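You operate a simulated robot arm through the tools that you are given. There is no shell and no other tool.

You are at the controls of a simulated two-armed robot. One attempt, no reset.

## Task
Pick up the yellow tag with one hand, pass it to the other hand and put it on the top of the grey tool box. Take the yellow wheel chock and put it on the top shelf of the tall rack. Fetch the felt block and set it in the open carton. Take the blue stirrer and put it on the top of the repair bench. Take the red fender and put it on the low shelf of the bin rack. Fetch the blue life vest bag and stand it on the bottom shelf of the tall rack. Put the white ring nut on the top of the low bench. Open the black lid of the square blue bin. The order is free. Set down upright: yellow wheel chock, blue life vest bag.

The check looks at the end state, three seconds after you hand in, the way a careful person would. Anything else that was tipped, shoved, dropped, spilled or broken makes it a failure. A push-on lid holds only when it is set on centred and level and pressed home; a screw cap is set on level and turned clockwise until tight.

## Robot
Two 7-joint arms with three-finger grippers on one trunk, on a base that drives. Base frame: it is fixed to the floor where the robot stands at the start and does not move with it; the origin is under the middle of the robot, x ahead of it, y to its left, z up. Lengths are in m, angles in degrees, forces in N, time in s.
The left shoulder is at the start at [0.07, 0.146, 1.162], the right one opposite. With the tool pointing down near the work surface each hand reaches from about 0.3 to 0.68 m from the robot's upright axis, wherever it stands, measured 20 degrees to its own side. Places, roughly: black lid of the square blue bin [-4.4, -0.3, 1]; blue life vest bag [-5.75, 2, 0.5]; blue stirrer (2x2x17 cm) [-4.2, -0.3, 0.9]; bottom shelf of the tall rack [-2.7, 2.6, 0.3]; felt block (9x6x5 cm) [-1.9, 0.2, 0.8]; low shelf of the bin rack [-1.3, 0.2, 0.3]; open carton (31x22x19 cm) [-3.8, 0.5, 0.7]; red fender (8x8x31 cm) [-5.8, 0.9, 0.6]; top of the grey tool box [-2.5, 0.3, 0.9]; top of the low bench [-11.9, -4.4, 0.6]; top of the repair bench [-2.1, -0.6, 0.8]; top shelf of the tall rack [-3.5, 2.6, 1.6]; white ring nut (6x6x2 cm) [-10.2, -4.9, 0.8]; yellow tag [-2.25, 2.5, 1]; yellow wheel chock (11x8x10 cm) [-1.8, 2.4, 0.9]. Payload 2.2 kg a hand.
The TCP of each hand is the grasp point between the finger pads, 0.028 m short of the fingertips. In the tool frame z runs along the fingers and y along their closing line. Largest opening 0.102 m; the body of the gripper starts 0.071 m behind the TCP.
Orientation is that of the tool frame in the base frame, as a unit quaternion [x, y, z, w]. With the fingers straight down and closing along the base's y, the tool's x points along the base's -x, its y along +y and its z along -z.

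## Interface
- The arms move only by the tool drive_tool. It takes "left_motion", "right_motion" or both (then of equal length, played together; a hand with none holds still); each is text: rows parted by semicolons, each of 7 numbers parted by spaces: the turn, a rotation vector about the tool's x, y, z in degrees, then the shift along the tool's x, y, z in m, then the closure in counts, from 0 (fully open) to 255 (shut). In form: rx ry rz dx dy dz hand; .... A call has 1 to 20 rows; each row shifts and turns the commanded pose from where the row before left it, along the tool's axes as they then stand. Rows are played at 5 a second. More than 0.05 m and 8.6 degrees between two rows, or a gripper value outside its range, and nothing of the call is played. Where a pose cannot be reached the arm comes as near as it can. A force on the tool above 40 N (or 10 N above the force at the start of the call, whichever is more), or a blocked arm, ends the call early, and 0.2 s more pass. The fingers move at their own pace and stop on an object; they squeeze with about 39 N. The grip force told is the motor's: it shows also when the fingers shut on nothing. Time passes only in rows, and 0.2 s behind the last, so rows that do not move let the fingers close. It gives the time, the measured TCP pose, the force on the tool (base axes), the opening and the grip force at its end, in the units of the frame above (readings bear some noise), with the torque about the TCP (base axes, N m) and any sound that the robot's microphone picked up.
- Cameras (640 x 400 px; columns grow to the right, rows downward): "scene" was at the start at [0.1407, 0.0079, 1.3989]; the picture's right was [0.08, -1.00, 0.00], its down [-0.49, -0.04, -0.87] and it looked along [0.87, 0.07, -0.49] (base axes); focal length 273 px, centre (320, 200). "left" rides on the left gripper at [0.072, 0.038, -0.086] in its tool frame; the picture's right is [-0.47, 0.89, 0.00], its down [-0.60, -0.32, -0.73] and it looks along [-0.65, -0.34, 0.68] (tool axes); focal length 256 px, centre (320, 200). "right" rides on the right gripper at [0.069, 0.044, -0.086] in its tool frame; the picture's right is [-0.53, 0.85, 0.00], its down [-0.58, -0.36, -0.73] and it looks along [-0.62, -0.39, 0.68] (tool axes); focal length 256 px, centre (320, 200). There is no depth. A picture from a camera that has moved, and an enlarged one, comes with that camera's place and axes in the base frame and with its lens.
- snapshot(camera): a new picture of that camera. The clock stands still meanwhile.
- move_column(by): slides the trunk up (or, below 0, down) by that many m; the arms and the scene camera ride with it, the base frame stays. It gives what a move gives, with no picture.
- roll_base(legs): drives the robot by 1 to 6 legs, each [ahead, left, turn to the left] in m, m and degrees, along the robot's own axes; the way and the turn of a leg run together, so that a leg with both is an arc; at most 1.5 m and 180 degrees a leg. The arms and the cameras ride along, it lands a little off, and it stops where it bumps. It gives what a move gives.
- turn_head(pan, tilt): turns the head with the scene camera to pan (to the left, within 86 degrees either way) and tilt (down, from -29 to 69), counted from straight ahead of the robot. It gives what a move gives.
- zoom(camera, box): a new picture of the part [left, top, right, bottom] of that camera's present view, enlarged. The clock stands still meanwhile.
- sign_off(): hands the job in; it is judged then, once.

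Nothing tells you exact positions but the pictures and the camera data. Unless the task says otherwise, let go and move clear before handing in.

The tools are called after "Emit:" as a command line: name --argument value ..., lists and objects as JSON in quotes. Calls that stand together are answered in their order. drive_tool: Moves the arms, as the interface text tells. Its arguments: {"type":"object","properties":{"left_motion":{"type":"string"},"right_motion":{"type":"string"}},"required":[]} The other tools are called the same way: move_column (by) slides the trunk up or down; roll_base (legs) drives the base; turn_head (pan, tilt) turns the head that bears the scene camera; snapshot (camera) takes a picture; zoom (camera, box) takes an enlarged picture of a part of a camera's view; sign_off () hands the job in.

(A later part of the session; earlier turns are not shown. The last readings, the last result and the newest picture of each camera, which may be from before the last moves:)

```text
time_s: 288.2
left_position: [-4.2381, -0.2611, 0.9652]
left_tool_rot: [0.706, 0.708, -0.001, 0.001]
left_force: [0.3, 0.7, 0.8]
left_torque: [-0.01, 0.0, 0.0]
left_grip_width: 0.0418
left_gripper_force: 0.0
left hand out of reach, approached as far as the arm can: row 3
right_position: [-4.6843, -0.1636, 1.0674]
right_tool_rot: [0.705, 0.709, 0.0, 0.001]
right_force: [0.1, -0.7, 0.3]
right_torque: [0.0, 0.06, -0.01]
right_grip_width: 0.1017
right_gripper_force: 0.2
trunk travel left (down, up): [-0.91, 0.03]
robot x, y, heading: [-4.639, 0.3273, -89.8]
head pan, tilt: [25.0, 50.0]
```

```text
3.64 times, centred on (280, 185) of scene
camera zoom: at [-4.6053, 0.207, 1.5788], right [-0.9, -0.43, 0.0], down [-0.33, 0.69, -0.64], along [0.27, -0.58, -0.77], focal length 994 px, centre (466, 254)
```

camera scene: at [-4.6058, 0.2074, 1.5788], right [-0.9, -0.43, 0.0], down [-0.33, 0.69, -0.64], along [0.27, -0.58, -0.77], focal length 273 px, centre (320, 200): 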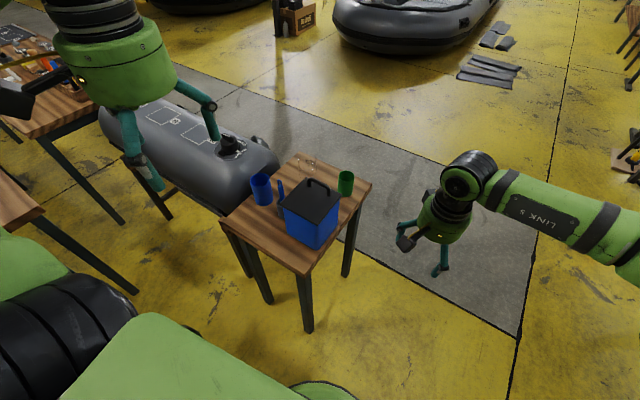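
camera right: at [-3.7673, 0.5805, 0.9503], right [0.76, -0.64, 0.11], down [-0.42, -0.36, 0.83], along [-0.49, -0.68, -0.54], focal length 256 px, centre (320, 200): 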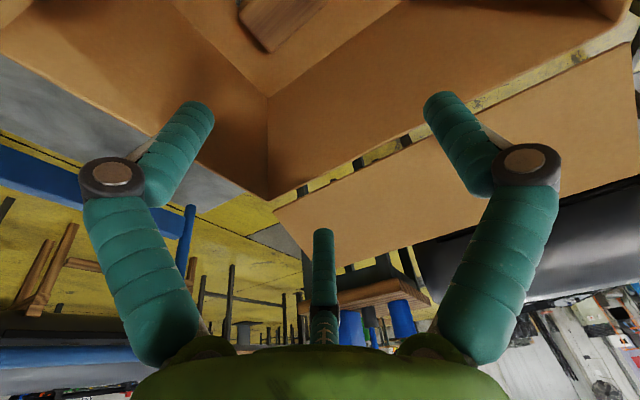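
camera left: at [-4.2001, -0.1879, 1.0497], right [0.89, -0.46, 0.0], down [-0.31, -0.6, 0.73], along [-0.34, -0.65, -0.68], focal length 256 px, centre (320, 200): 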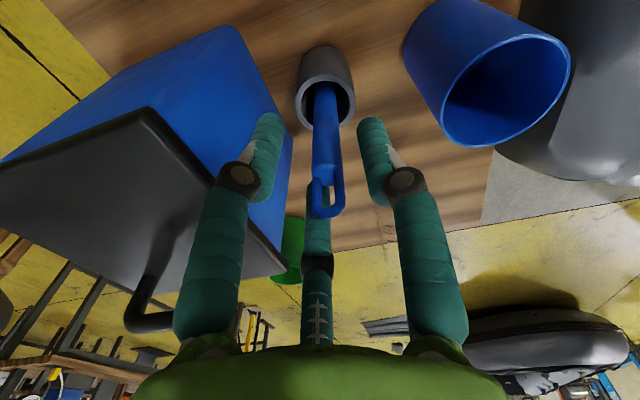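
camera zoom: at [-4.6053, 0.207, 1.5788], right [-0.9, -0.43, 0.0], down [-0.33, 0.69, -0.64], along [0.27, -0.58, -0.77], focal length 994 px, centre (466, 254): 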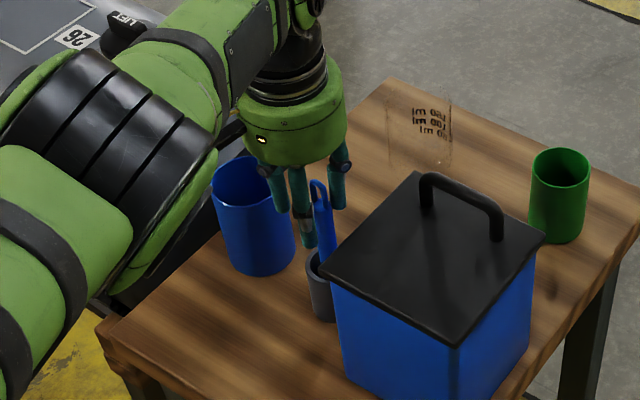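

Emit:
drive_tool --left_motion "0 0 0 0 0 0 180; 0 0 0 0 0 0 210; 0 0 0 0 0 0 255; 0 0 0 0 0 0 255; 0 0 0 0 0 0 255"

Emit:
snapshot --camera "left"

Emit:
drive_tool --left_motion "0 0 0 0 0 -0.03 255; 0 0 0 0 0 -0.04 255; 0 0 0 0 0 -0.04 255; 0 0 0 0 0 -0.04 255; 0 0 0 0 0 -0.04 255; 0 0 0 0 0 0 255"

Emit:
snapshot --camera "left"

Emit:
zoom --camera "scene" --box '[180, 80, 380, 240]'

```text
time_s: 289.4
left_position: [-4.2381, -0.2592, 0.965]
left_tool_rot: [0.706, 0.708, 0.0, 0.001]
left_force: [0.6, 0.1, 0.7]
left_torque: [-0.01, 0.01, 0.0]
left_grip_width: 0.0198
left_gripper_force: 39.0
right_position: [-4.6842, -0.1634, 1.0658]
right_tool_rot: [0.705, 0.709, 0.001, 0.001]
right_force: [-0.5, -0.7, 0.1]
right_torque: [-0.03, 0.02, 0.0]
right_grip_width: 0.102
right_gripper_force: 0.0
trunk travel left (down, up): [-0.91, 0.03]
robot x, y, heading: [-4.6405, 0.3254, -89.8]
head pan, tilt: [25.0, 50.0]
```

```text
taken
camera left: at [-4.2004, -0.188, 1.0498], right [0.89, -0.46, 0.0], down [-0.31, -0.6, 0.73], along [-0.34, -0.65, -0.68], focal length 256 px, centre (320, 200)
```

left: 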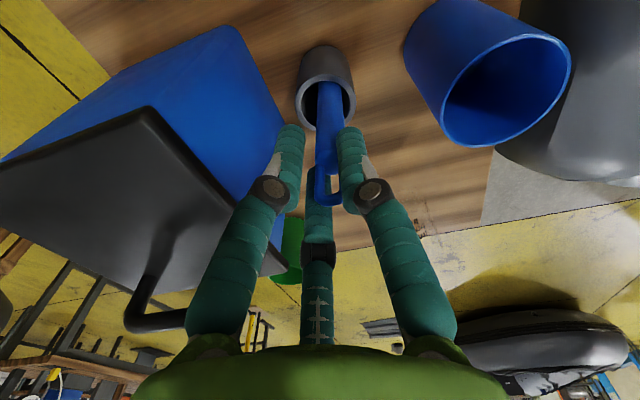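

```text
time_s: 290.8
left_position: [-4.2372, -0.2578, 1.155]
left_tool_rot: [0.706, 0.709, 0.0, 0.0]
left_force: [-0.6, -0.2, -0.3]
left_torque: [0.0, 0.0, 0.0]
left_grip_width: 0.0196
left_gripper_force: 39.2
right_position: [-4.6843, -0.163, 1.0668]
right_tool_rot: [0.704, 0.71, 0.001, 0.001]
right_force: [0.3, 0.8, 0.1]
right_torque: [0.04, 0.0, 0.0]
right_grip_width: 0.1019
right_gripper_force: 0.1
trunk travel left (down, up): [-0.91, 0.03]
robot x, y, heading: [-4.6376, 0.3221, -89.8]
head pan, tilt: [25.0, 50.0]
```

```text
taken
camera left: at [-4.2008, -0.186, 1.2399], right [0.89, -0.46, 0.0], down [-0.31, -0.6, 0.73], along [-0.34, -0.65, -0.68], focal length 256 px, centre (320, 200)
```

left: 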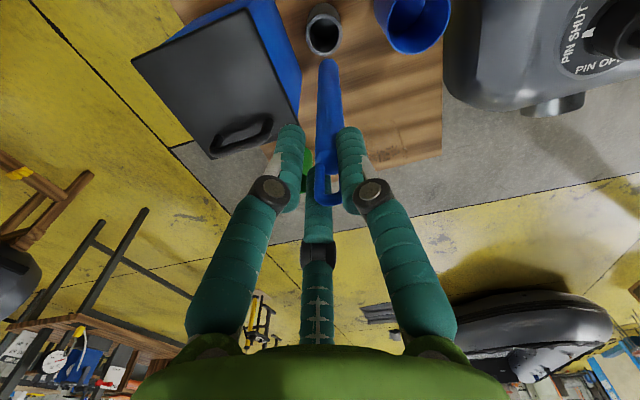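

```text
2.50 times, centred on (280, 160) of scene
camera zoom: at [-4.6058, 0.2063, 1.5787], right [-0.9, -0.43, 0.0], down [-0.33, 0.69, -0.64], along [0.27, -0.58, -0.77], focal length 683 px, centre (420, 300)
```

zoom: 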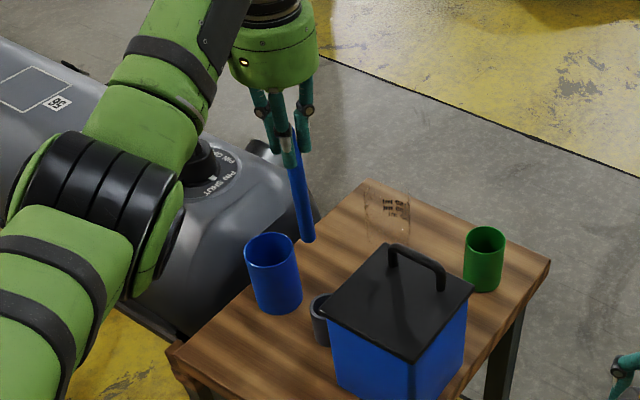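

The stirrer is out of its cup. I'll keep it in the left hand and open the lid with the right hand from the west side; first I tuck the left hand in and drive round.

Emit:
drive_tool --left_motion "0 0 0 0.02 -0.01 -0.035 255; 0 0 0 0.03 -0.01 -0.03 255; 0 0 0 0.03 -0.01 -0.03 255; 0 0 0 0.04 -0.01 -0.02 255; 0 0 0 0.04 -0.01 -0.02 255; 0 0 0 0.04 -0.01 -0.01 255; 0 0 0 0.03 -0.01 0 255; 0 0 0 0 0 0 255" --right_motion "0 0 0 0.02 0 -0.02 0; 0 0 0 0.03 0 -0.02 0; 0 0 0 0.03 0 -0.02 0; 0 0 0 0.03 0 -0.02 0; 0 0 0 0.02 0 -0.02 0; 0 0 0 0 0 0 0; 0 0 0 0 0 0 0; 0 0 0 0 0 0 0"

Emit:
roll_base --legs '[[0, -0.42, 0], [0.48, 0, 0], [0, 0, 90]]'

Emit:
turn_head --pan 0 --tilt 40

Emit:
snapshot --camera "scene"

```text
time_s: 292.6
left_position: [-4.31, -0.0278, 1.2983]
left_tool_rot: [0.705, 0.709, 0.0, 0.001]
left_force: [0.7, -0.2, 0.5]
left_torque: [-0.01, -0.02, 0.02]
left_grip_width: 0.0191
left_gripper_force: 39.1
right_position: [-4.6866, -0.0333, 1.1672]
right_tool_rot: [0.705, 0.709, 0.001, 0.001]
right_force: [0.0, -0.4, 0.0]
right_torque: [0.01, -0.01, -0.01]
right_grip_width: 0.102
right_gripper_force: 0.0
trunk travel left (down, up): [-0.91, 0.03]
robot x, y, heading: [-4.6381, 0.3264, -89.8]
head pan, tilt: [25.0, 50.0]
```

```text
time_s: 301.4
left_position: [-4.7027, 0.1692, 1.2999]
left_tool_rot: [0.017, 1.0, -0.001, 0.001]
left_force: [0.1, -0.5, 0.0]
left_torque: [0.01, -0.01, 0.0]
left_grip_width: 0.0186
left_gripper_force: 39.3
right_position: [-4.7113, -0.2068, 1.1662]
right_tool_rot: [0.016, 1.0, 0.002, 0.0]
right_force: [-0.9, -0.3, 0.5]
right_torque: [0.05, 0.01, 0.01]
right_grip_width: 0.1019
right_gripper_force: 0.1
trunk travel left (down, up): [-0.91, 0.03]
robot x, y, heading: [-5.066, -0.144, -1.6]
head pan, tilt: [25.0, 50.0]
```

```text
time_s: 302.3
left_position: [-4.701, 0.1708, 1.2978]
left_tool_rot: [0.017, 1.0, 0.0, 0.001]
left_force: [0.1, 0.1, -0.5]
left_torque: [0.0, 0.02, -0.03]
left_grip_width: 0.0189
left_gripper_force: 39.1
right_position: [-4.7121, -0.2065, 1.168]
right_tool_rot: [0.015, 1.0, 0.002, 0.001]
right_force: [0.1, 0.2, 0.0]
right_torque: [-0.01, 0.03, 0.0]
right_grip_width: 0.1019
right_gripper_force: 0.1
trunk travel left (down, up): [-0.91, 0.03]
robot x, y, heading: [-5.0664, -0.1441, -1.9]
head pan, tilt: [0.0, 40.0]
```

```text
taken
camera scene: at [-4.9321, -0.1488, 1.5929], right [-0.03, -1.0, 0.0], down [-0.64, 0.02, -0.77], along [0.77, -0.02, -0.64], focal length 273 px, centre (320, 200)
```

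scene: 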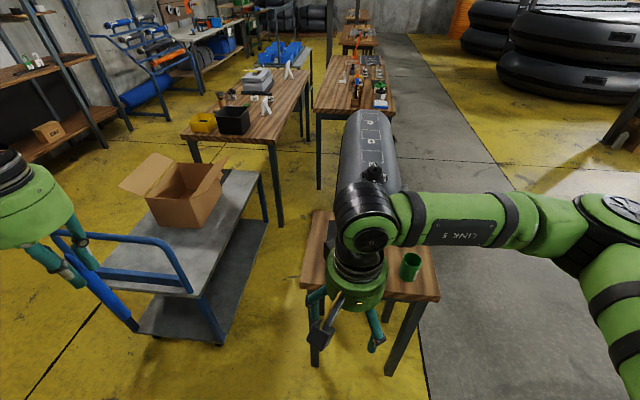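

From the west the right hand's single finger falls north of the bar and the other two south, just as needed. I drive in a bit and bring the hand above the handle.

Emit:
roll_base --legs '[[0.12, 0, 0]]'

Emit:
drive_tool --right_motion "0 0 0 -0.0395 -0.0137 0.008 60; 0 0 0 -0.0395 -0.0137 0.008 60; 0 0 0 -0.0395 -0.0137 0.008 60; 0 0 0 -0.0395 -0.0137 0.008 60; 0 0 0 -0.0395 -0.0137 0.01 60; 0 0 0 -0.0395 -0.0137 0.01 60; 0 0 0 0 0 0 60"

Emit:
snapshot --camera "right"

Emit:
snapshot --camera "scene"

```text
time_s: 303.5
left_position: [-4.5891, 0.169, 1.2995]
left_tool_rot: [0.013, 1.0, 0.0, 0.003]
left_force: [-0.7, -0.4, -0.3]
left_torque: [-0.02, -0.02, 0.03]
left_grip_width: 0.0186
left_gripper_force: 38.7
right_position: [-4.5959, -0.2072, 1.168]
right_tool_rot: [0.011, 1.0, 0.003, 0.003]
right_force: [-0.9, 0.8, 0.2]
right_torque: [-0.01, -0.03, 0.01]
right_grip_width: 0.1019
right_gripper_force: 0.1
trunk travel left (down, up): [-0.91, 0.03]
robot x, y, heading: [-4.9509, -0.1482, -1.5]
head pan, tilt: [0.0, 40.0]
```

```text
time_s: 305.1
left_position: [-4.5848, 0.1685, 1.2999]
left_tool_rot: [0.014, 1.0, 0.0, 0.001]
left_force: [-0.8, -0.2, 0.0]
left_torque: [-0.01, -0.01, -0.01]
left_grip_width: 0.0189
left_gripper_force: 39.1
right_position: [-4.3591, -0.2949, 1.1133]
right_tool_rot: [0.011, 1.0, 0.0, 0.0]
right_force: [-0.1, -0.7, -0.7]
right_torque: [0.0, 0.04, -0.01]
right_grip_width: 0.0781
right_gripper_force: 0.0
trunk travel left (down, up): [-0.91, 0.03]
robot x, y, heading: [-4.946, -0.1471, -1.2]
head pan, tilt: [0.0, 40.0]
```

```text
taken
camera right: at [-4.4269, -0.2503, 1.1994], right [0.55, 0.83, 0.0], down [0.57, -0.38, 0.73], along [0.61, -0.4, -0.68], focal length 256 px, centre (320, 200)
```

right: 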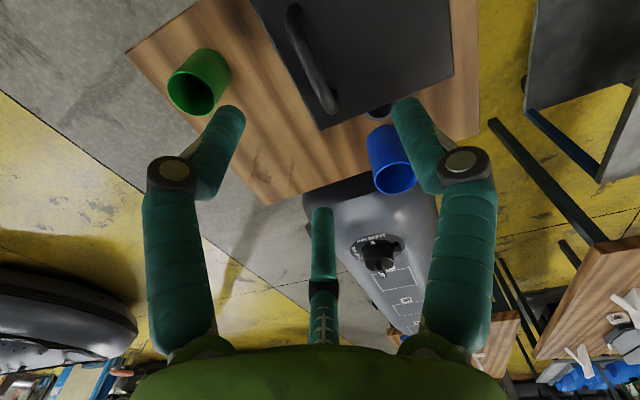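

```text
taken
camera scene: at [-4.8139, -0.1515, 1.5929], right [-0.03, -1.0, 0.0], down [-0.64, 0.02, -0.77], along [0.77, -0.02, -0.64], focal length 273 px, centre (320, 200)
```

scene: 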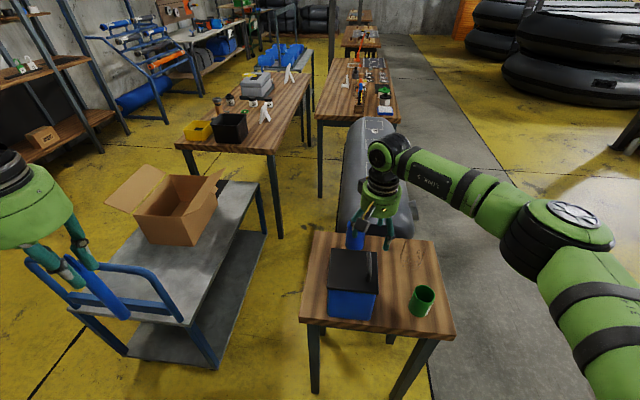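

Emit:
drive_tool --right_motion "0 0 0 0.01 0 0.03 60; 0 0 0 0 0 0.03 60; 0 0 0 0 0 0.03 60; 0 0 0 0 0 0 60"

Emit:
snapshot --camera "right"

Emit:
zoom --camera "scene" --box '[300, 180, 460, 340]'

```text
time_s: 306.1
left_position: [-4.5859, 0.1698, 1.2984]
left_tool_rot: [0.013, 1.0, 0.0, 0.001]
left_force: [0.4, -0.1, 0.5]
left_torque: [0.01, 0.01, 0.03]
left_grip_width: 0.0186
left_gripper_force: 39.0
right_position: [-4.3674, -0.2933, 1.0246]
right_tool_rot: [0.011, 1.0, 0.002, 0.0]
right_force: [0.2, -0.8, -0.1]
right_torque: [0.0, -0.02, -0.01]
right_grip_width: 0.0778
right_gripper_force: 0.0
trunk travel left (down, up): [-0.91, 0.03]
robot x, y, heading: [-4.9487, -0.1488, -1.3]
head pan, tilt: [0.0, 40.0]
```

```text
taken
camera right: at [-4.4362, -0.2479, 1.1092], right [0.55, 0.83, 0.0], down [0.57, -0.38, 0.73], along [0.61, -0.4, -0.68], focal length 256 px, centre (320, 200)
```

right: 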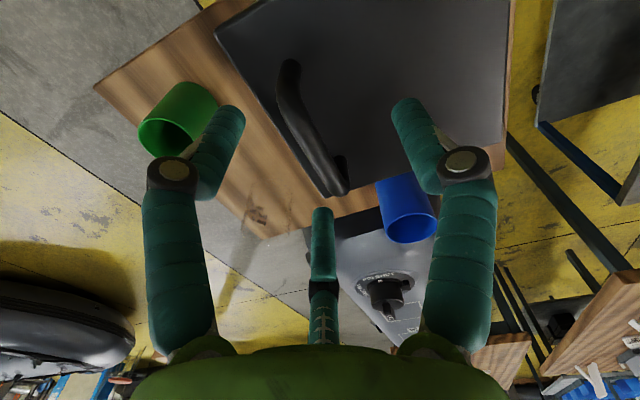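

```text
2.50 times, centred on (380, 260) of scene
camera zoom: at [-4.8139, -0.1517, 1.5929], right [-0.03, -1.0, 0.0], down [-0.64, 0.02, -0.77], along [0.77, -0.02, -0.64], focal length 683 px, centre (170, 50)
```

zoom: 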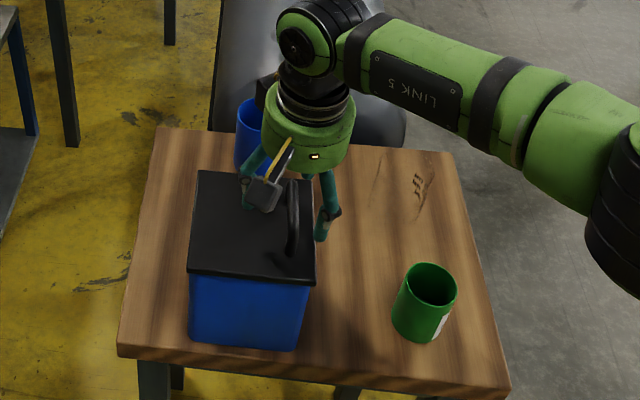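

Emit:
drive_tool --right_motion "0 0 0 0.004 0 0.018 60; 0 0 0 0 0 0.016 60; 0 0 0 0 0 0 60; 0 0 0 0 0 0 140; 0 0 0 0 0 0 200; 0 0 0 0 0 0 255; 0 0 0 0 0 0 255"

Emit:
snapshot --camera "right"

Emit:
zoom --camera "scene" --box '[300, 180, 460, 340]'

```text
time_s: 307.7
left_position: [-4.5858, 0.1651, 1.2993]
left_tool_rot: [0.012, 1.0, 0.001, 0.0]
left_force: [-0.7, -1.3, 0.2]
left_torque: [0.03, 0.01, -0.04]
left_grip_width: 0.019
left_gripper_force: 38.1
right_position: [-4.371, -0.2994, 0.9907]
right_tool_rot: [0.014, 1.0, 0.002, 0.001]
right_force: [5.7, -13.8, 4.4]
right_torque: [0.02, -0.1, -1.18]
right_grip_width: 0.0202
right_gripper_force: 44.4
trunk travel left (down, up): [-0.91, 0.03]
robot x, y, heading: [-4.949, -0.1516, -1.5]
head pan, tilt: [0.0, 40.0]
```

```text
taken
camera right: at [-4.4396, -0.2541, 1.0771], right [0.56, 0.83, 0.0], down [0.57, -0.38, 0.73], along [0.61, -0.41, -0.68], focal length 256 px, centre (320, 200)
```

right: 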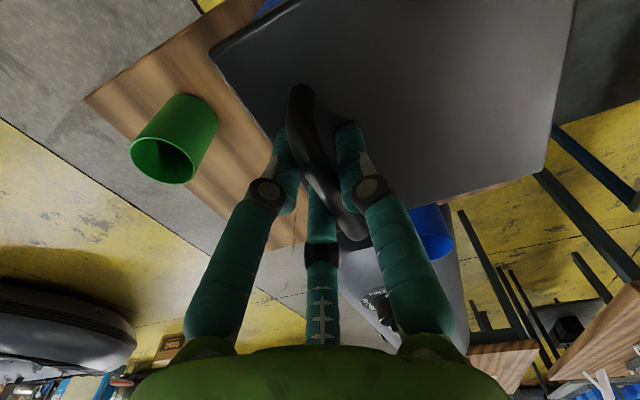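

```text
2.50 times, centred on (380, 260) of scene
camera zoom: at [-4.8127, -0.156, 1.5928], right [-0.03, -1.0, 0.0], down [-0.64, 0.02, -0.77], along [0.77, -0.02, -0.64], focal length 683 px, centre (170, 50)
```

zoom: 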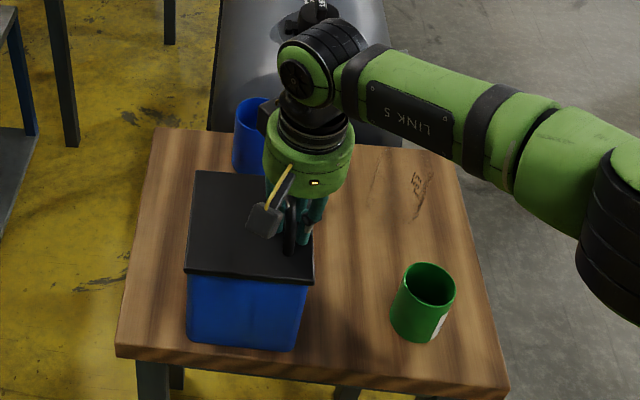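

The grip pulls sideways and twists a little; I reopen, shift 6 mm and yaw 5°, and close again.

Emit:
drive_tool --right_motion "0 0 0 0 0 0 150; 0 0 0 0 0 0 150; 0 0 5 0 -0.004 0 150; 0 0 0 0 0 0 190; 0 0 0 0 0 0 255; 0 0 0 0 0 0 255"

Emit:
snapshot --camera "right"

```text
time_s: 309.1
left_position: [-4.5833, 0.1684, 1.2975]
left_tool_rot: [0.013, 1.0, 0.0, 0.0]
left_force: [-0.5, 0.9, -0.5]
left_torque: [0.01, 0.0, -0.01]
left_grip_width: 0.0188
left_gripper_force: 38.7
right_position: [-4.3703, -0.3003, 0.9914]
right_tool_rot: [0.056, 0.998, 0.001, 0.001]
right_force: [9.4, -3.4, 2.1]
right_torque: [-0.15, -0.83, -0.85]
right_grip_width: 0.0184
right_gripper_force: 43.6
trunk travel left (down, up): [-0.91, 0.03]
robot x, y, heading: [-4.9501, -0.1518, -1.5]
head pan, tilt: [0.0, 40.0]
```

```text
taken
camera right: at [-4.4346, -0.2486, 1.0773], right [0.63, 0.78, 0.0], down [0.53, -0.43, 0.73], along [0.57, -0.45, -0.68], focal length 256 px, centre (320, 200)
```

right: 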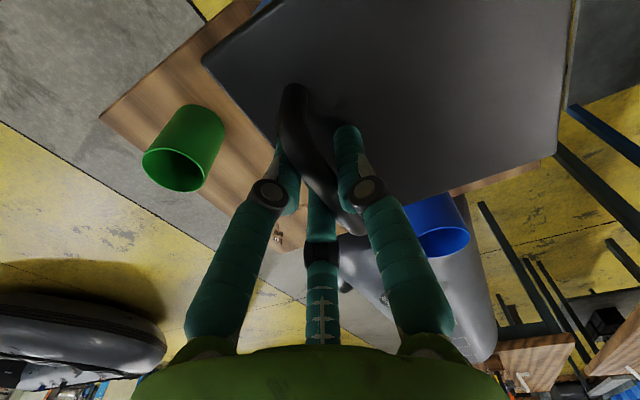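

Grip is tighter now. I lift along the expected hinge arc, first two small steps to feel whether the lid swings.

Emit:
drive_tool --right_motion "0 0 0 0 0.0075 -0.0147 255; 0 0 0 0 0.0094 -0.0136 255; 0 0 0 0 0 0 255"

Emit:
snapshot --camera "right"

Emit:
zoom --camera "scene" --box '[300, 180, 460, 340]'

```text
time_s: 309.9
left_position: [-4.5822, 0.1652, 1.2988]
left_tool_rot: [0.013, 1.0, 0.002, 0.0]
left_force: [-0.7, 0.0, -1.0]
left_torque: [-0.02, 0.0, 0.02]
left_grip_width: 0.0184
left_gripper_force: 38.8
right_position: [-4.3686, -0.2873, 1.0173]
right_tool_rot: [0.058, 0.998, 0.0, -0.002]
right_force: [10.9, -17.7, 2.7]
right_torque: [-0.44, 1.26, -0.84]
right_grip_width: 0.0188
right_gripper_force: 44.1
trunk travel left (down, up): [-0.91, 0.03]
robot x, y, heading: [-4.9464, -0.1465, -1.6]
head pan, tilt: [0.0, 40.0]
```

```text
taken
camera right: at [-4.4327, -0.2352, 1.1037], right [0.63, 0.78, 0.0], down [0.53, -0.43, 0.73], along [0.57, -0.46, -0.68], focal length 256 px, centre (320, 200)
```

right: 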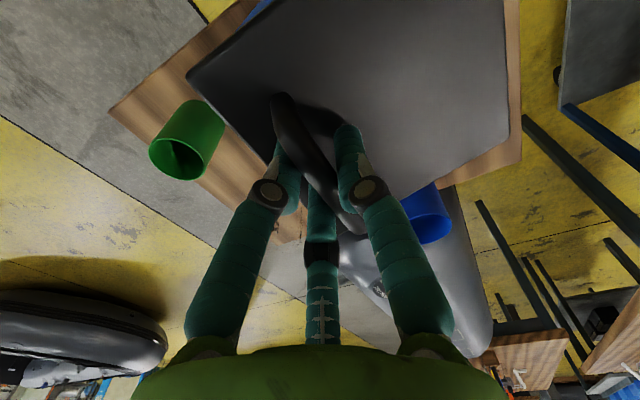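

```text
2.50 times, centred on (380, 260) of scene
camera zoom: at [-4.8107, -0.157, 1.5927], right [-0.03, -1.0, 0.0], down [-0.64, 0.02, -0.76], along [0.76, -0.02, -0.64], focal length 683 px, centre (170, 50)
```

zoom: 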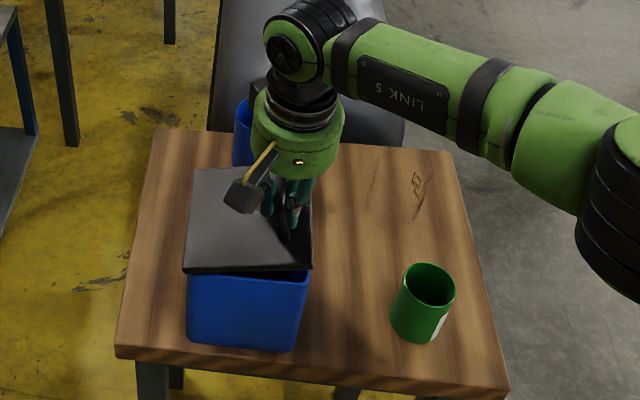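

The lid swings up about its near (north) edge as expected. I continue along the arc.

Emit:
drive_tool --right_motion "0 0 0 0 0.009 -0.0125 255; 0 0 0 0 0.0118 -0.0108 255; 0 0 0 0 0.0138 -0.009 255; 0 0 0 0 0 0 255"

Emit:
zoom --camera "scene" --box '[300, 180, 460, 340]'

Emit:
snapshot --camera "right"

```text
time_s: 310.9
left_position: [-4.5863, 0.1667, 1.2992]
left_tool_rot: [0.013, 1.0, 0.001, 0.001]
left_force: [0.3, -0.1, -1.3]
left_torque: [-0.01, 0.01, 0.03]
left_grip_width: 0.0187
left_gripper_force: 38.9
right_position: [-4.3644, -0.2514, 1.0545]
right_tool_rot: [0.056, 0.998, 0.004, 0.004]
right_force: [10.4, -12.8, 19.6]
right_torque: [0.22, -0.19, -1.09]
right_grip_width: 0.019
right_gripper_force: 44.4
trunk travel left (down, up): [-0.91, 0.03]
robot x, y, heading: [-4.9465, -0.1495, -1.4]
head pan, tilt: [0.0, 40.0]
```

```text
2.50 times, centred on (380, 260) of scene
camera zoom: at [-4.814, -0.1554, 1.5932], right [-0.03, -1.0, 0.0], down [-0.64, 0.02, -0.77], along [0.77, -0.02, -0.64], focal length 683 px, centre (170, 50)
```

zoom: 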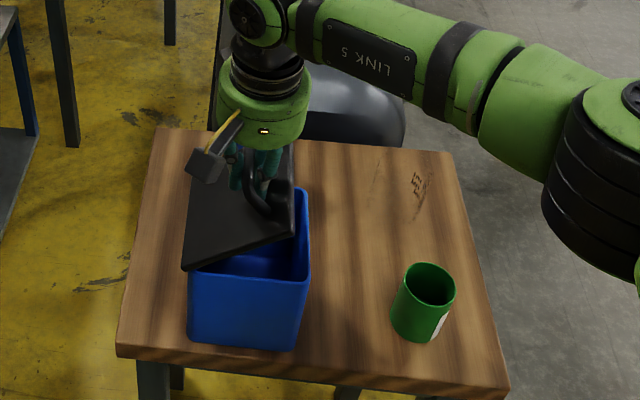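

```text
taken
camera right: at [-4.4291, -0.2, 1.1404], right [0.62, 0.78, 0.01], down [0.53, -0.43, 0.73], along [0.58, -0.45, -0.68], focal length 256 px, centre (320, 200)
```

right: 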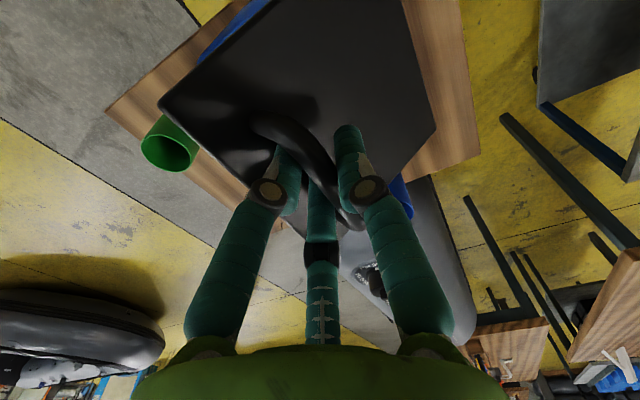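

Emit:
drive_tool --right_motion "0 0 0 0 0.012 -0.0105 255; 0 0 0 0 0.0145 -0.0085 255; 0 0 0 0 0.0155 -0.0055 255; 0 0 0 0 0 0 255"

Emit:
zoom --camera "scene" --box '[300, 180, 460, 340]'

Emit:
snapshot --camera "right"

```text
time_s: 311.9
left_position: [-4.5797, 0.1688, 1.2972]
left_tool_rot: [0.013, 1.0, 0.001, -0.002]
left_force: [-0.7, -0.2, 0.0]
left_torque: [0.02, 0.01, -0.01]
left_grip_width: 0.0185
left_gripper_force: 38.9
right_position: [-4.357, -0.2066, 1.0695]
right_tool_rot: [0.054, 0.999, 0.0, -0.004]
right_force: [9.1, -0.4, -22.2]
right_torque: [-0.47, -1.39, -0.83]
right_grip_width: 0.0189
right_gripper_force: 43.9
trunk travel left (down, up): [-0.91, 0.03]
robot x, y, heading: [-4.9481, -0.1497, -1.2]
head pan, tilt: [0.0, 40.0]
```

```text
2.50 times, centred on (380, 260) of scene
camera zoom: at [-4.8066, -0.1521, 1.5918], right [-0.03, -1.0, 0.0], down [-0.65, 0.02, -0.76], along [0.76, -0.02, -0.65], focal length 683 px, centre (170, 50)
```

zoom: 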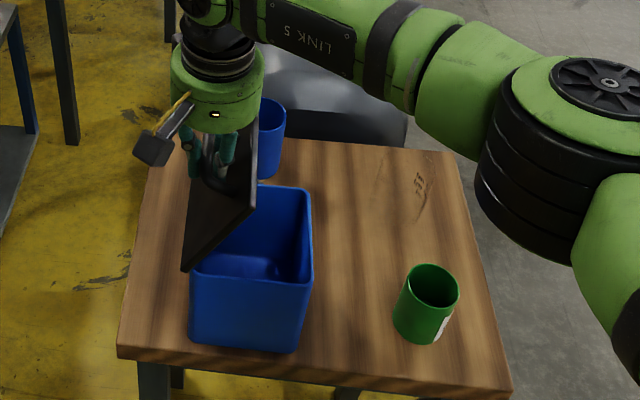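

```text
taken
camera right: at [-4.4218, -0.1547, 1.1569], right [0.62, 0.78, 0.0], down [0.54, -0.43, 0.73], along [0.57, -0.45, -0.69], focal length 256 px, centre (320, 200)
```

right: 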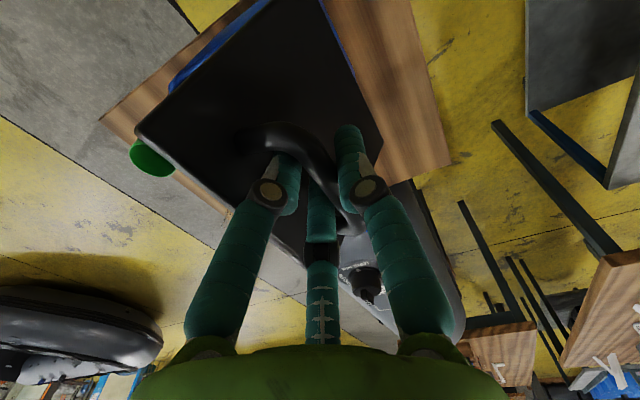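

Emit:
drive_tool --right_motion "0 0 0 0 0.016 0.003 255; 0 0 0 0 0.016 0.003 255; 0 0 0 0 0.016 0.004 255; 0 0 0 0 0 0 255"

Emit:
zoom --camera "scene" --box '[300, 180, 460, 340]'

Emit:
snapshot --camera "right"

```text
time_s: 312.9
left_position: [-4.5812, 0.1688, 1.2979]
left_tool_rot: [0.013, 1.0, -0.001, -0.001]
left_force: [0.0, -0.3, -0.8]
left_torque: [-0.02, 0.01, -0.03]
left_grip_width: 0.0188
left_gripper_force: 39.0
right_position: [-4.351, -0.1571, 1.0667]
right_tool_rot: [0.056, 0.998, 0.003, 0.002]
right_force: [21.2, -1.1, 10.6]
right_torque: [-0.16, -0.85, -1.07]
right_grip_width: 0.0193
right_gripper_force: 43.9
trunk travel left (down, up): [-0.91, 0.03]
robot x, y, heading: [-4.9488, -0.145, -1.4]
head pan, tilt: [0.0, 40.0]
```

```text
2.50 times, centred on (380, 260) of scene
camera zoom: at [-4.8091, -0.1522, 1.5927], right [-0.03, -1.0, 0.0], down [-0.64, 0.02, -0.76], along [0.76, -0.02, -0.65], focal length 683 px, centre (170, 50)
```

zoom: 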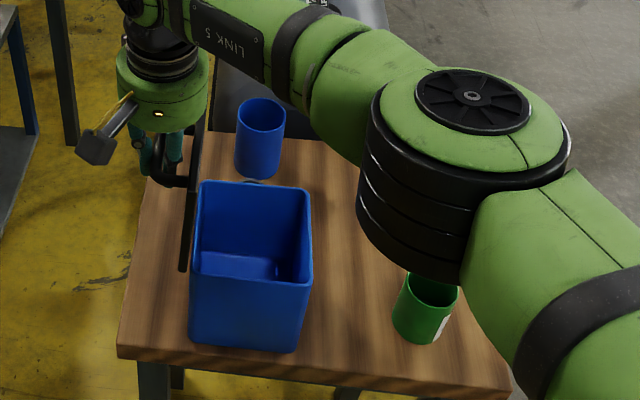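

```text
taken
camera right: at [-4.4157, -0.1063, 1.1527], right [0.62, 0.78, 0.01], down [0.53, -0.43, 0.73], along [0.57, -0.45, -0.68], focal length 256 px, centre (320, 200)
```

right: 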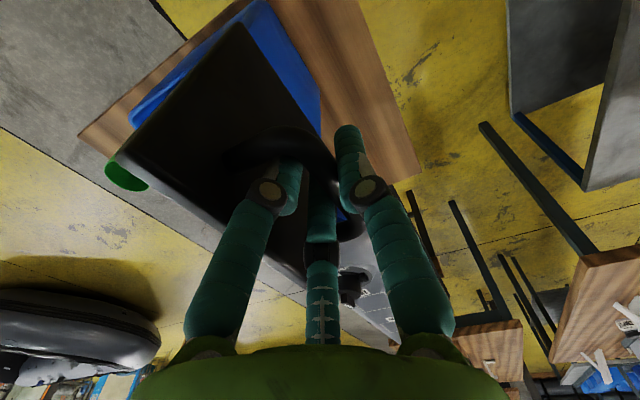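

Emit:
drive_tool --right_motion "0 0 0 -0.004 0.015 0.004 255; 0 0 0 -0.002 0.015 0.006 255; 0 0 0 0 0 0 255"

Emit:
zoom --camera "scene" --box '[300, 180, 460, 340]'

```text
time_s: 313.7
left_position: [-4.5826, 0.1686, 1.2986]
left_tool_rot: [0.013, 1.0, 0.0, 0.001]
left_force: [0.3, -0.5, 0.7]
left_torque: [-0.03, 0.05, 0.0]
left_grip_width: 0.0186
left_gripper_force: 38.9
right_position: [-4.3493, -0.1446, 1.0623]
right_tool_rot: [0.055, 0.998, 0.003, 0.001]
right_force: [16.8, -0.7, 7.1]
right_torque: [-0.16, -0.68, -1.04]
right_grip_width: 0.0198
right_gripper_force: 43.9
right hand out of reach, approached as far as the arm can: row 2
trunk travel left (down, up): [-0.91, 0.03]
robot x, y, heading: [-4.9483, -0.1488, -1.2]
head pan, tilt: [0.0, 40.0]
```

```text
2.50 times, centred on (380, 260) of scene
camera zoom: at [-4.8096, -0.1525, 1.5925], right [-0.03, -1.0, 0.0], down [-0.64, 0.02, -0.76], along [0.76, -0.02, -0.65], focal length 683 px, centre (170, 50)
```

zoom: 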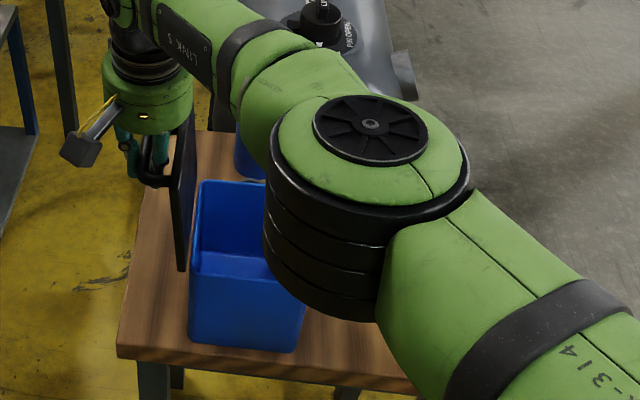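

The lid is about vertical; the arm is at its reach, so I shift the base 4 cm to the left to swing it further.

Emit:
roll_base --legs '[[0, 0.035, 0]]'

Emit:
zoom --camera "scene" --box '[280, 160, 460, 340]'

```text
time_s: 314.7
left_position: [-4.5806, 0.2028, 1.2982]
left_tool_rot: [0.015, 1.0, 0.0, -0.001]
left_force: [-0.4, 0.5, -0.6]
left_torque: [-0.04, -0.02, 0.01]
left_grip_width: 0.019
left_gripper_force: 38.5
right_position: [-4.3467, -0.1307, 1.0561]
right_tool_rot: [0.069, 0.998, -0.016, -0.004]
right_force: [4.8, -8.6, -9.2]
right_torque: [-0.28, 0.58, -0.42]
right_grip_width: 0.0195
right_gripper_force: 44.0
trunk travel left (down, up): [-0.91, 0.03]
robot x, y, heading: [-4.9472, -0.1112, -1.6]
head pan, tilt: [0.0, 40.0]
stopped in leg 1: the force on the tool passed its limit at 50 N (the readings are from after the stop); the commanded pose is now the measured one
```

```text
2.22 times, centred on (370, 250) of scene
camera zoom: at [-4.8087, -0.1172, 1.5926], right [-0.03, -1.0, 0.0], down [-0.64, 0.02, -0.76], along [0.76, -0.02, -0.64], focal length 607 px, centre (209, 89)
```

zoom: 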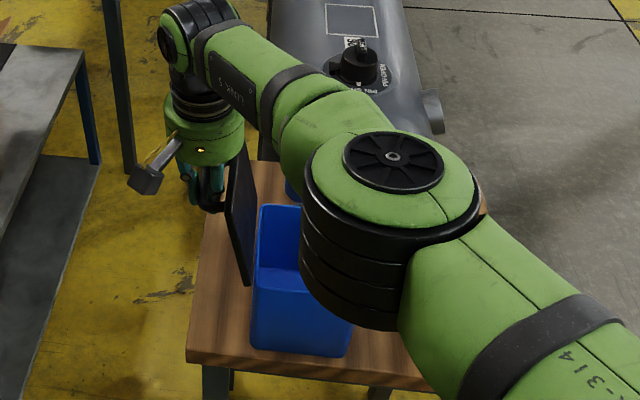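

Emit:
drive_tool --right_motion "0 0 0 0 0.005 0.005 255; 0 0 0 0 0.006 0.006 255; 0 0 0 0 0 0 255"

Emit:
snapshot --camera "right"

Emit:
zoom --camera "scene" --box '[280, 160, 460, 340]'

```text
time_s: 315.3
left_position: [-4.5804, 0.2035, 1.2984]
left_tool_rot: [0.015, 1.0, 0.0, -0.001]
left_force: [1.1, 0.5, 0.2]
left_torque: [-0.05, 0.02, 0.01]
left_grip_width: 0.0186
left_gripper_force: 39.0
right_position: [-4.3461, -0.1293, 1.0534]
right_tool_rot: [0.071, 0.997, -0.017, 0.008]
right_force: [6.6, -9.7, 2.2]
right_torque: [0.34, 1.34, -0.17]
right_grip_width: 0.0194
right_gripper_force: 43.5
right hand out of reach, approached as far as the arm can: row 1, 2
trunk travel left (down, up): [-0.91, 0.03]
robot x, y, heading: [-4.9465, -0.1135, -1.7]
head pan, tilt: [0.0, 40.0]
stopped in row 3 (right hand): the force on the tool passed its limit at 46 N (the readings are from after the stop); the commanded pose is now the measured one
```

```text
taken
camera right: at [-4.4104, -0.0723, 1.1373], right [0.65, 0.76, -0.02], down [0.51, -0.42, 0.75], along [0.56, -0.5, -0.66], focal length 256 px, centre (320, 200)
```

right: 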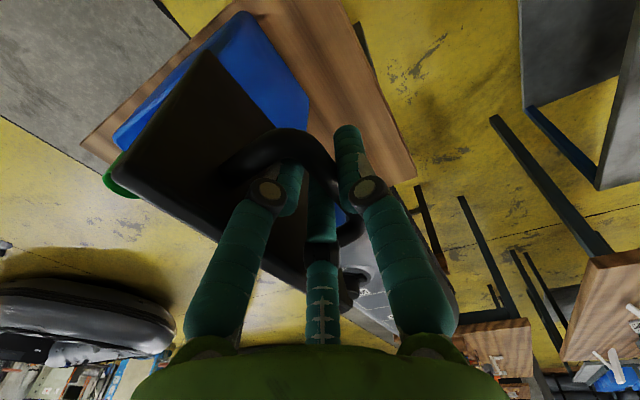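

```text
2.22 times, centred on (370, 250) of scene
camera zoom: at [-4.8097, -0.1174, 1.5925], right [-0.03, -1.0, 0.0], down [-0.64, 0.02, -0.76], along [0.76, -0.02, -0.64], focal length 607 px, centre (209, 89)
```

zoom: 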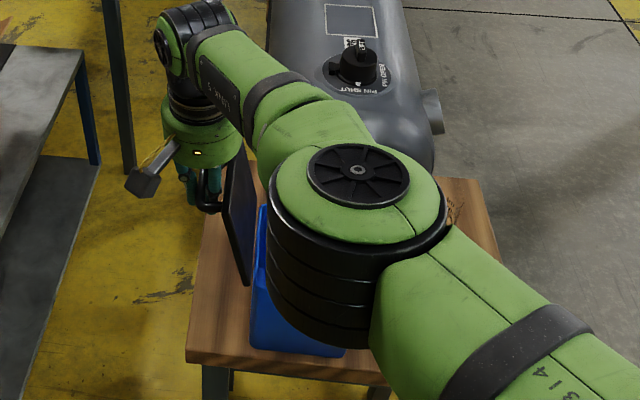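

The lid is past vertical (about 98°). I let go of the bar and lift the hand straight out to see whether it stays open.

Emit:
drive_tool --right_motion "0 0 0 0 0 0 200; 0 0 0 0 0 0 150; 0 0 0 0 0 0 150; 0 0 0 0 0 -0.02 150; 0 0 0 0 0 -0.04 150; 0 0 0 0.01 0 -0.04 150; 0 0 0 0.02 0 -0.04 100; 0 0 0 0 0 0 60"

Emit:
snapshot --camera "scene"

Emit:
snapshot --camera "right"

```text
time_s: 317.1
left_position: [-4.5834, 0.2028, 1.2993]
left_tool_rot: [0.016, 1.0, 0.001, 0.0]
left_force: [-0.2, -0.3, -0.9]
left_torque: [-0.01, -0.01, 0.03]
left_grip_width: 0.0187
left_gripper_force: 39.0
right_position: [-4.3477, -0.1104, 1.1753]
right_tool_rot: [0.069, 0.997, -0.016, 0.007]
right_force: [0.0, 0.0, 0.6]
right_torque: [0.0, -0.05, -0.02]
right_grip_width: 0.078
right_gripper_force: 0.1
right hand out of reach, approached as far as the arm can: row 4, 5, 6, 7
trunk travel left (down, up): [-0.91, 0.03]
robot x, y, heading: [-4.9477, -0.1147, -1.8]
head pan, tilt: [0.0, 40.0]
```

```text
taken
camera scene: at [-4.8132, -0.1173, 1.593], right [-0.03, -1.0, 0.0], down [-0.64, 0.02, -0.77], along [0.77, -0.02, -0.64], focal length 273 px, centre (320, 200)
```

scene: 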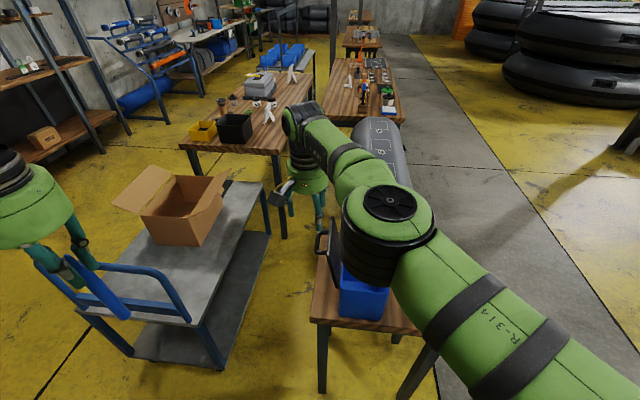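

```text
taken
camera right: at [-4.411, -0.0544, 1.258], right [0.65, 0.76, -0.02], down [0.51, -0.42, 0.75], along [0.57, -0.49, -0.66], focal length 256 px, centre (320, 200)
```

right: 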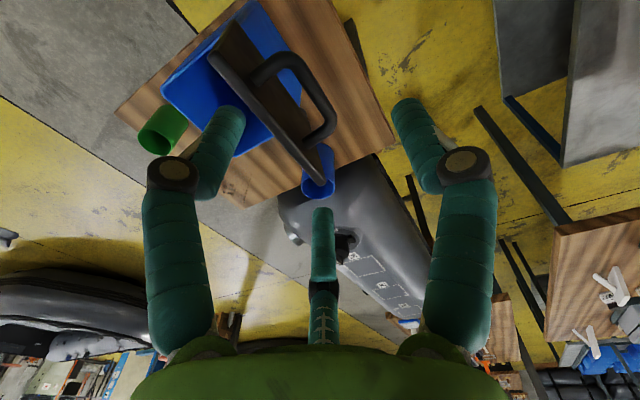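

The lid stays up by itself. I retract, back off and look at it.

Emit:
roll_base --legs '[[-0.3, 0, 0]]'

Emit:
turn_head --pan -5 --tilt 35

Emit:
snapshot --camera "scene"

Emit:
zoom --camera "scene" --box '[240, 120, 400, 240]'

```text
time_s: 319.2
left_position: [-4.8704, 0.2085, 1.297]
left_tool_rot: [0.02, 1.0, 0.0, 0.0]
left_force: [-0.6, 0.7, -0.4]
left_torque: [-0.02, 0.02, 0.01]
left_grip_width: 0.0188
left_gripper_force: 39.1
right_position: [-4.6373, -0.1047, 1.1723]
right_tool_rot: [0.073, 0.997, -0.017, 0.006]
right_force: [0.0, 0.3, 0.0]
right_torque: [-0.03, 0.05, -0.02]
right_grip_width: 0.0781
right_gripper_force: 0.1
trunk travel left (down, up): [-0.91, 0.03]
robot x, y, heading: [-5.2422, -0.1058, -2.2]
head pan, tilt: [0.0, 40.0]
```

```text
time_s: 319.8
left_position: [-4.8725, 0.2087, 1.2992]
left_tool_rot: [0.019, 1.0, 0.001, 0.0]
left_force: [0.3, -0.1, -0.1]
left_torque: [-0.02, 0.03, -0.03]
left_grip_width: 0.0186
left_gripper_force: 39.4
right_position: [-4.6375, -0.1049, 1.1734]
right_tool_rot: [0.074, 0.997, -0.016, 0.006]
right_force: [0.0, -0.5, 0.2]
right_torque: [0.0, 0.02, 0.03]
right_grip_width: 0.0779
right_gripper_force: 0.2
trunk travel left (down, up): [-0.91, 0.03]
robot x, y, heading: [-5.2426, -0.1042, -2.3]
head pan, tilt: [-5.0, 35.0]
```

```text
taken
camera scene: at [-5.102, -0.1162, 1.6003], right [-0.12, -0.99, 0.0], down [-0.57, 0.07, -0.82], along [0.81, -0.1, -0.57], focal length 273 px, centre (320, 200)
```

scene: 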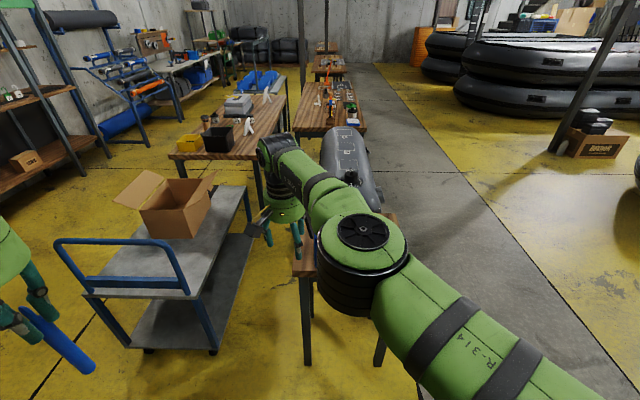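

```text
3.33 times, centred on (320, 180) of scene
camera zoom: at [-5.102, -0.1162, 1.6003], right [-0.12, -0.99, 0.0], down [-0.57, 0.07, -0.82], along [0.81, -0.1, -0.57], focal length 911 px, centre (320, 267)
```

zoom: 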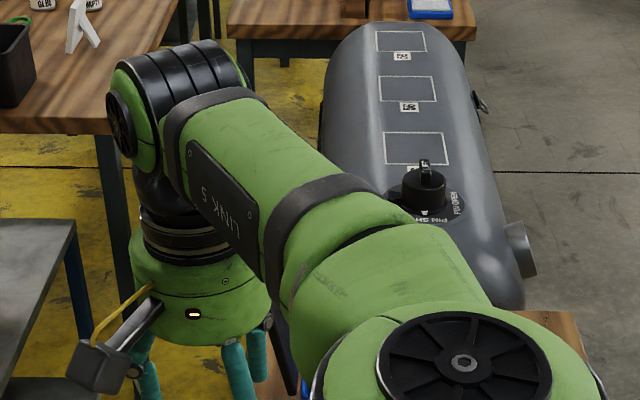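

Emit:
drive_tool --right_motion "0 0 -5 0.03 -0.03 0 0; 0 0 0 0.03 -0.03 0 0; 0 0 0 0.03 -0.03 0 0; 0 0 0 0.03 -0.03 0 0; 0 0 0 0.03 -0.03 0 0; 0 0 0 0.03 -0.03 0 0; 0 0 0 0.02 -0.03 0 0; 0 0 0 0 0 0 0"

Emit:
zoom --camera "scene" --box '[220, 120, 420, 270]'

```text
time_s: 321.6
left_position: [-4.872, 0.2091, 1.2988]
left_tool_rot: [0.019, 1.0, 0.0, 0.001]
left_force: [0.0, -0.6, 0.7]
left_torque: [-0.02, 0.01, -0.01]
left_grip_width: 0.0187
left_gripper_force: 39.4
right_position: [-4.855, -0.3016, 1.1824]
right_tool_rot: [0.03, 0.999, -0.016, 0.006]
right_force: [-0.4, 0.6, -1.1]
right_torque: [0.01, 0.01, -0.04]
right_grip_width: 0.1018
right_gripper_force: 0.0
right hand out of reach, approached as far as the arm can: row 1
trunk travel left (down, up): [-0.91, 0.03]
robot x, y, heading: [-5.2405, -0.1026, -2.1]
head pan, tilt: [-5.0, 35.0]
```

```text
2.67 times, centred on (320, 195) of scene
camera zoom: at [-5.103, -0.1165, 1.6004], right [-0.12, -0.99, 0.0], down [-0.57, 0.07, -0.82], along [0.81, -0.1, -0.57], focal length 729 px, centre (320, 213)
```

zoom: 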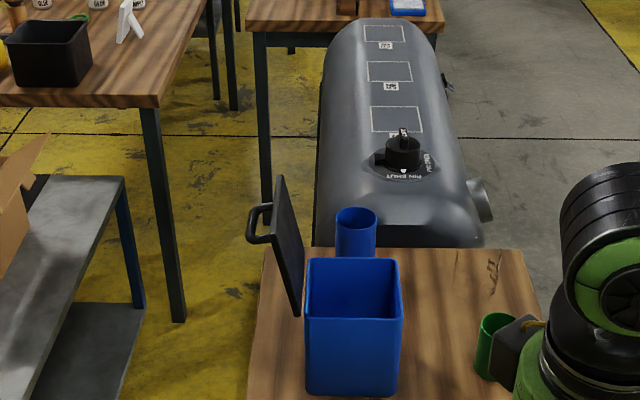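

The bin is open and the lid rests past vertical. Next, the stirrer: I drive round to the south side of the repair bench.

Emit:
roll_base --legs '[[0, -1.28, 2.1], [1.5, 0, 0], [1.05, 0, 0], [0, 0, 90]]'

Emit:
turn_head --pan 0 --tilt 35

Emit:
snapshot --camera "scene"

```text
time_s: 344.1
left_position: [-3.0018, -1.1259, 1.2973]
left_tool_rot: [-0.689, 0.724, 0.001, 0.0]
left_force: [0.4, -0.6, 0.1]
left_torque: [0.02, -0.02, 0.0]
left_grip_width: 0.0186
left_gripper_force: 39.3
right_position: [-2.4905, -1.1134, 1.1821]
right_tool_rot: [-0.682, 0.731, -0.007, 0.015]
right_force: [0.2, 0.2, 0.2]
right_torque: [-0.02, -0.02, 0.0]
right_grip_width: 0.1018
right_gripper_force: 0.1
trunk travel left (down, up): [-0.91, 0.03]
robot x, y, heading: [-2.691, -1.4977, 87.3]
head pan, tilt: [-5.0, 35.0]
```

```text
time_s: 344.8
left_position: [-3.0025, -1.1272, 1.2991]
left_tool_rot: [-0.69, 0.724, 0.001, 0.001]
left_force: [0.7, -0.7, 0.1]
left_torque: [0.01, 0.05, 0.05]
left_grip_width: 0.0186
left_gripper_force: 38.8
right_position: [-2.4912, -1.1128, 1.1814]
right_tool_rot: [-0.682, 0.731, -0.007, 0.015]
right_force: [0.1, 0.4, 0.1]
right_torque: [-0.05, 0.0, 0.01]
right_grip_width: 0.1018
right_gripper_force: 0.1
trunk travel left (down, up): [-0.91, 0.03]
robot x, y, heading: [-2.689, -1.4988, 87.2]
head pan, tilt: [0.0, 35.0]
```

```text
taken
camera scene: at [-2.6849, -1.3581, 1.6005], right [1.0, -0.05, 0.0], down [-0.03, -0.57, -0.82], along [0.04, 0.82, -0.57], focal length 273 px, centre (320, 200)
```

scene: 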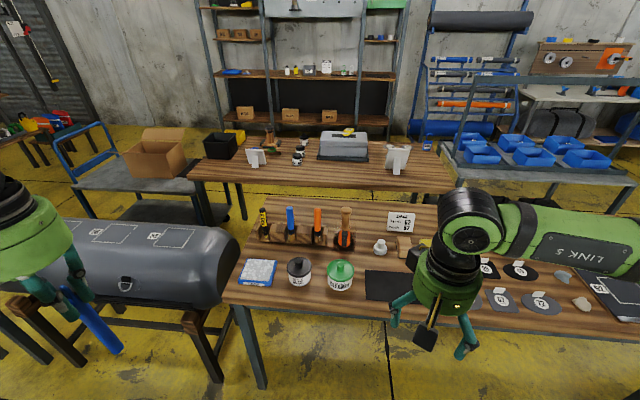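

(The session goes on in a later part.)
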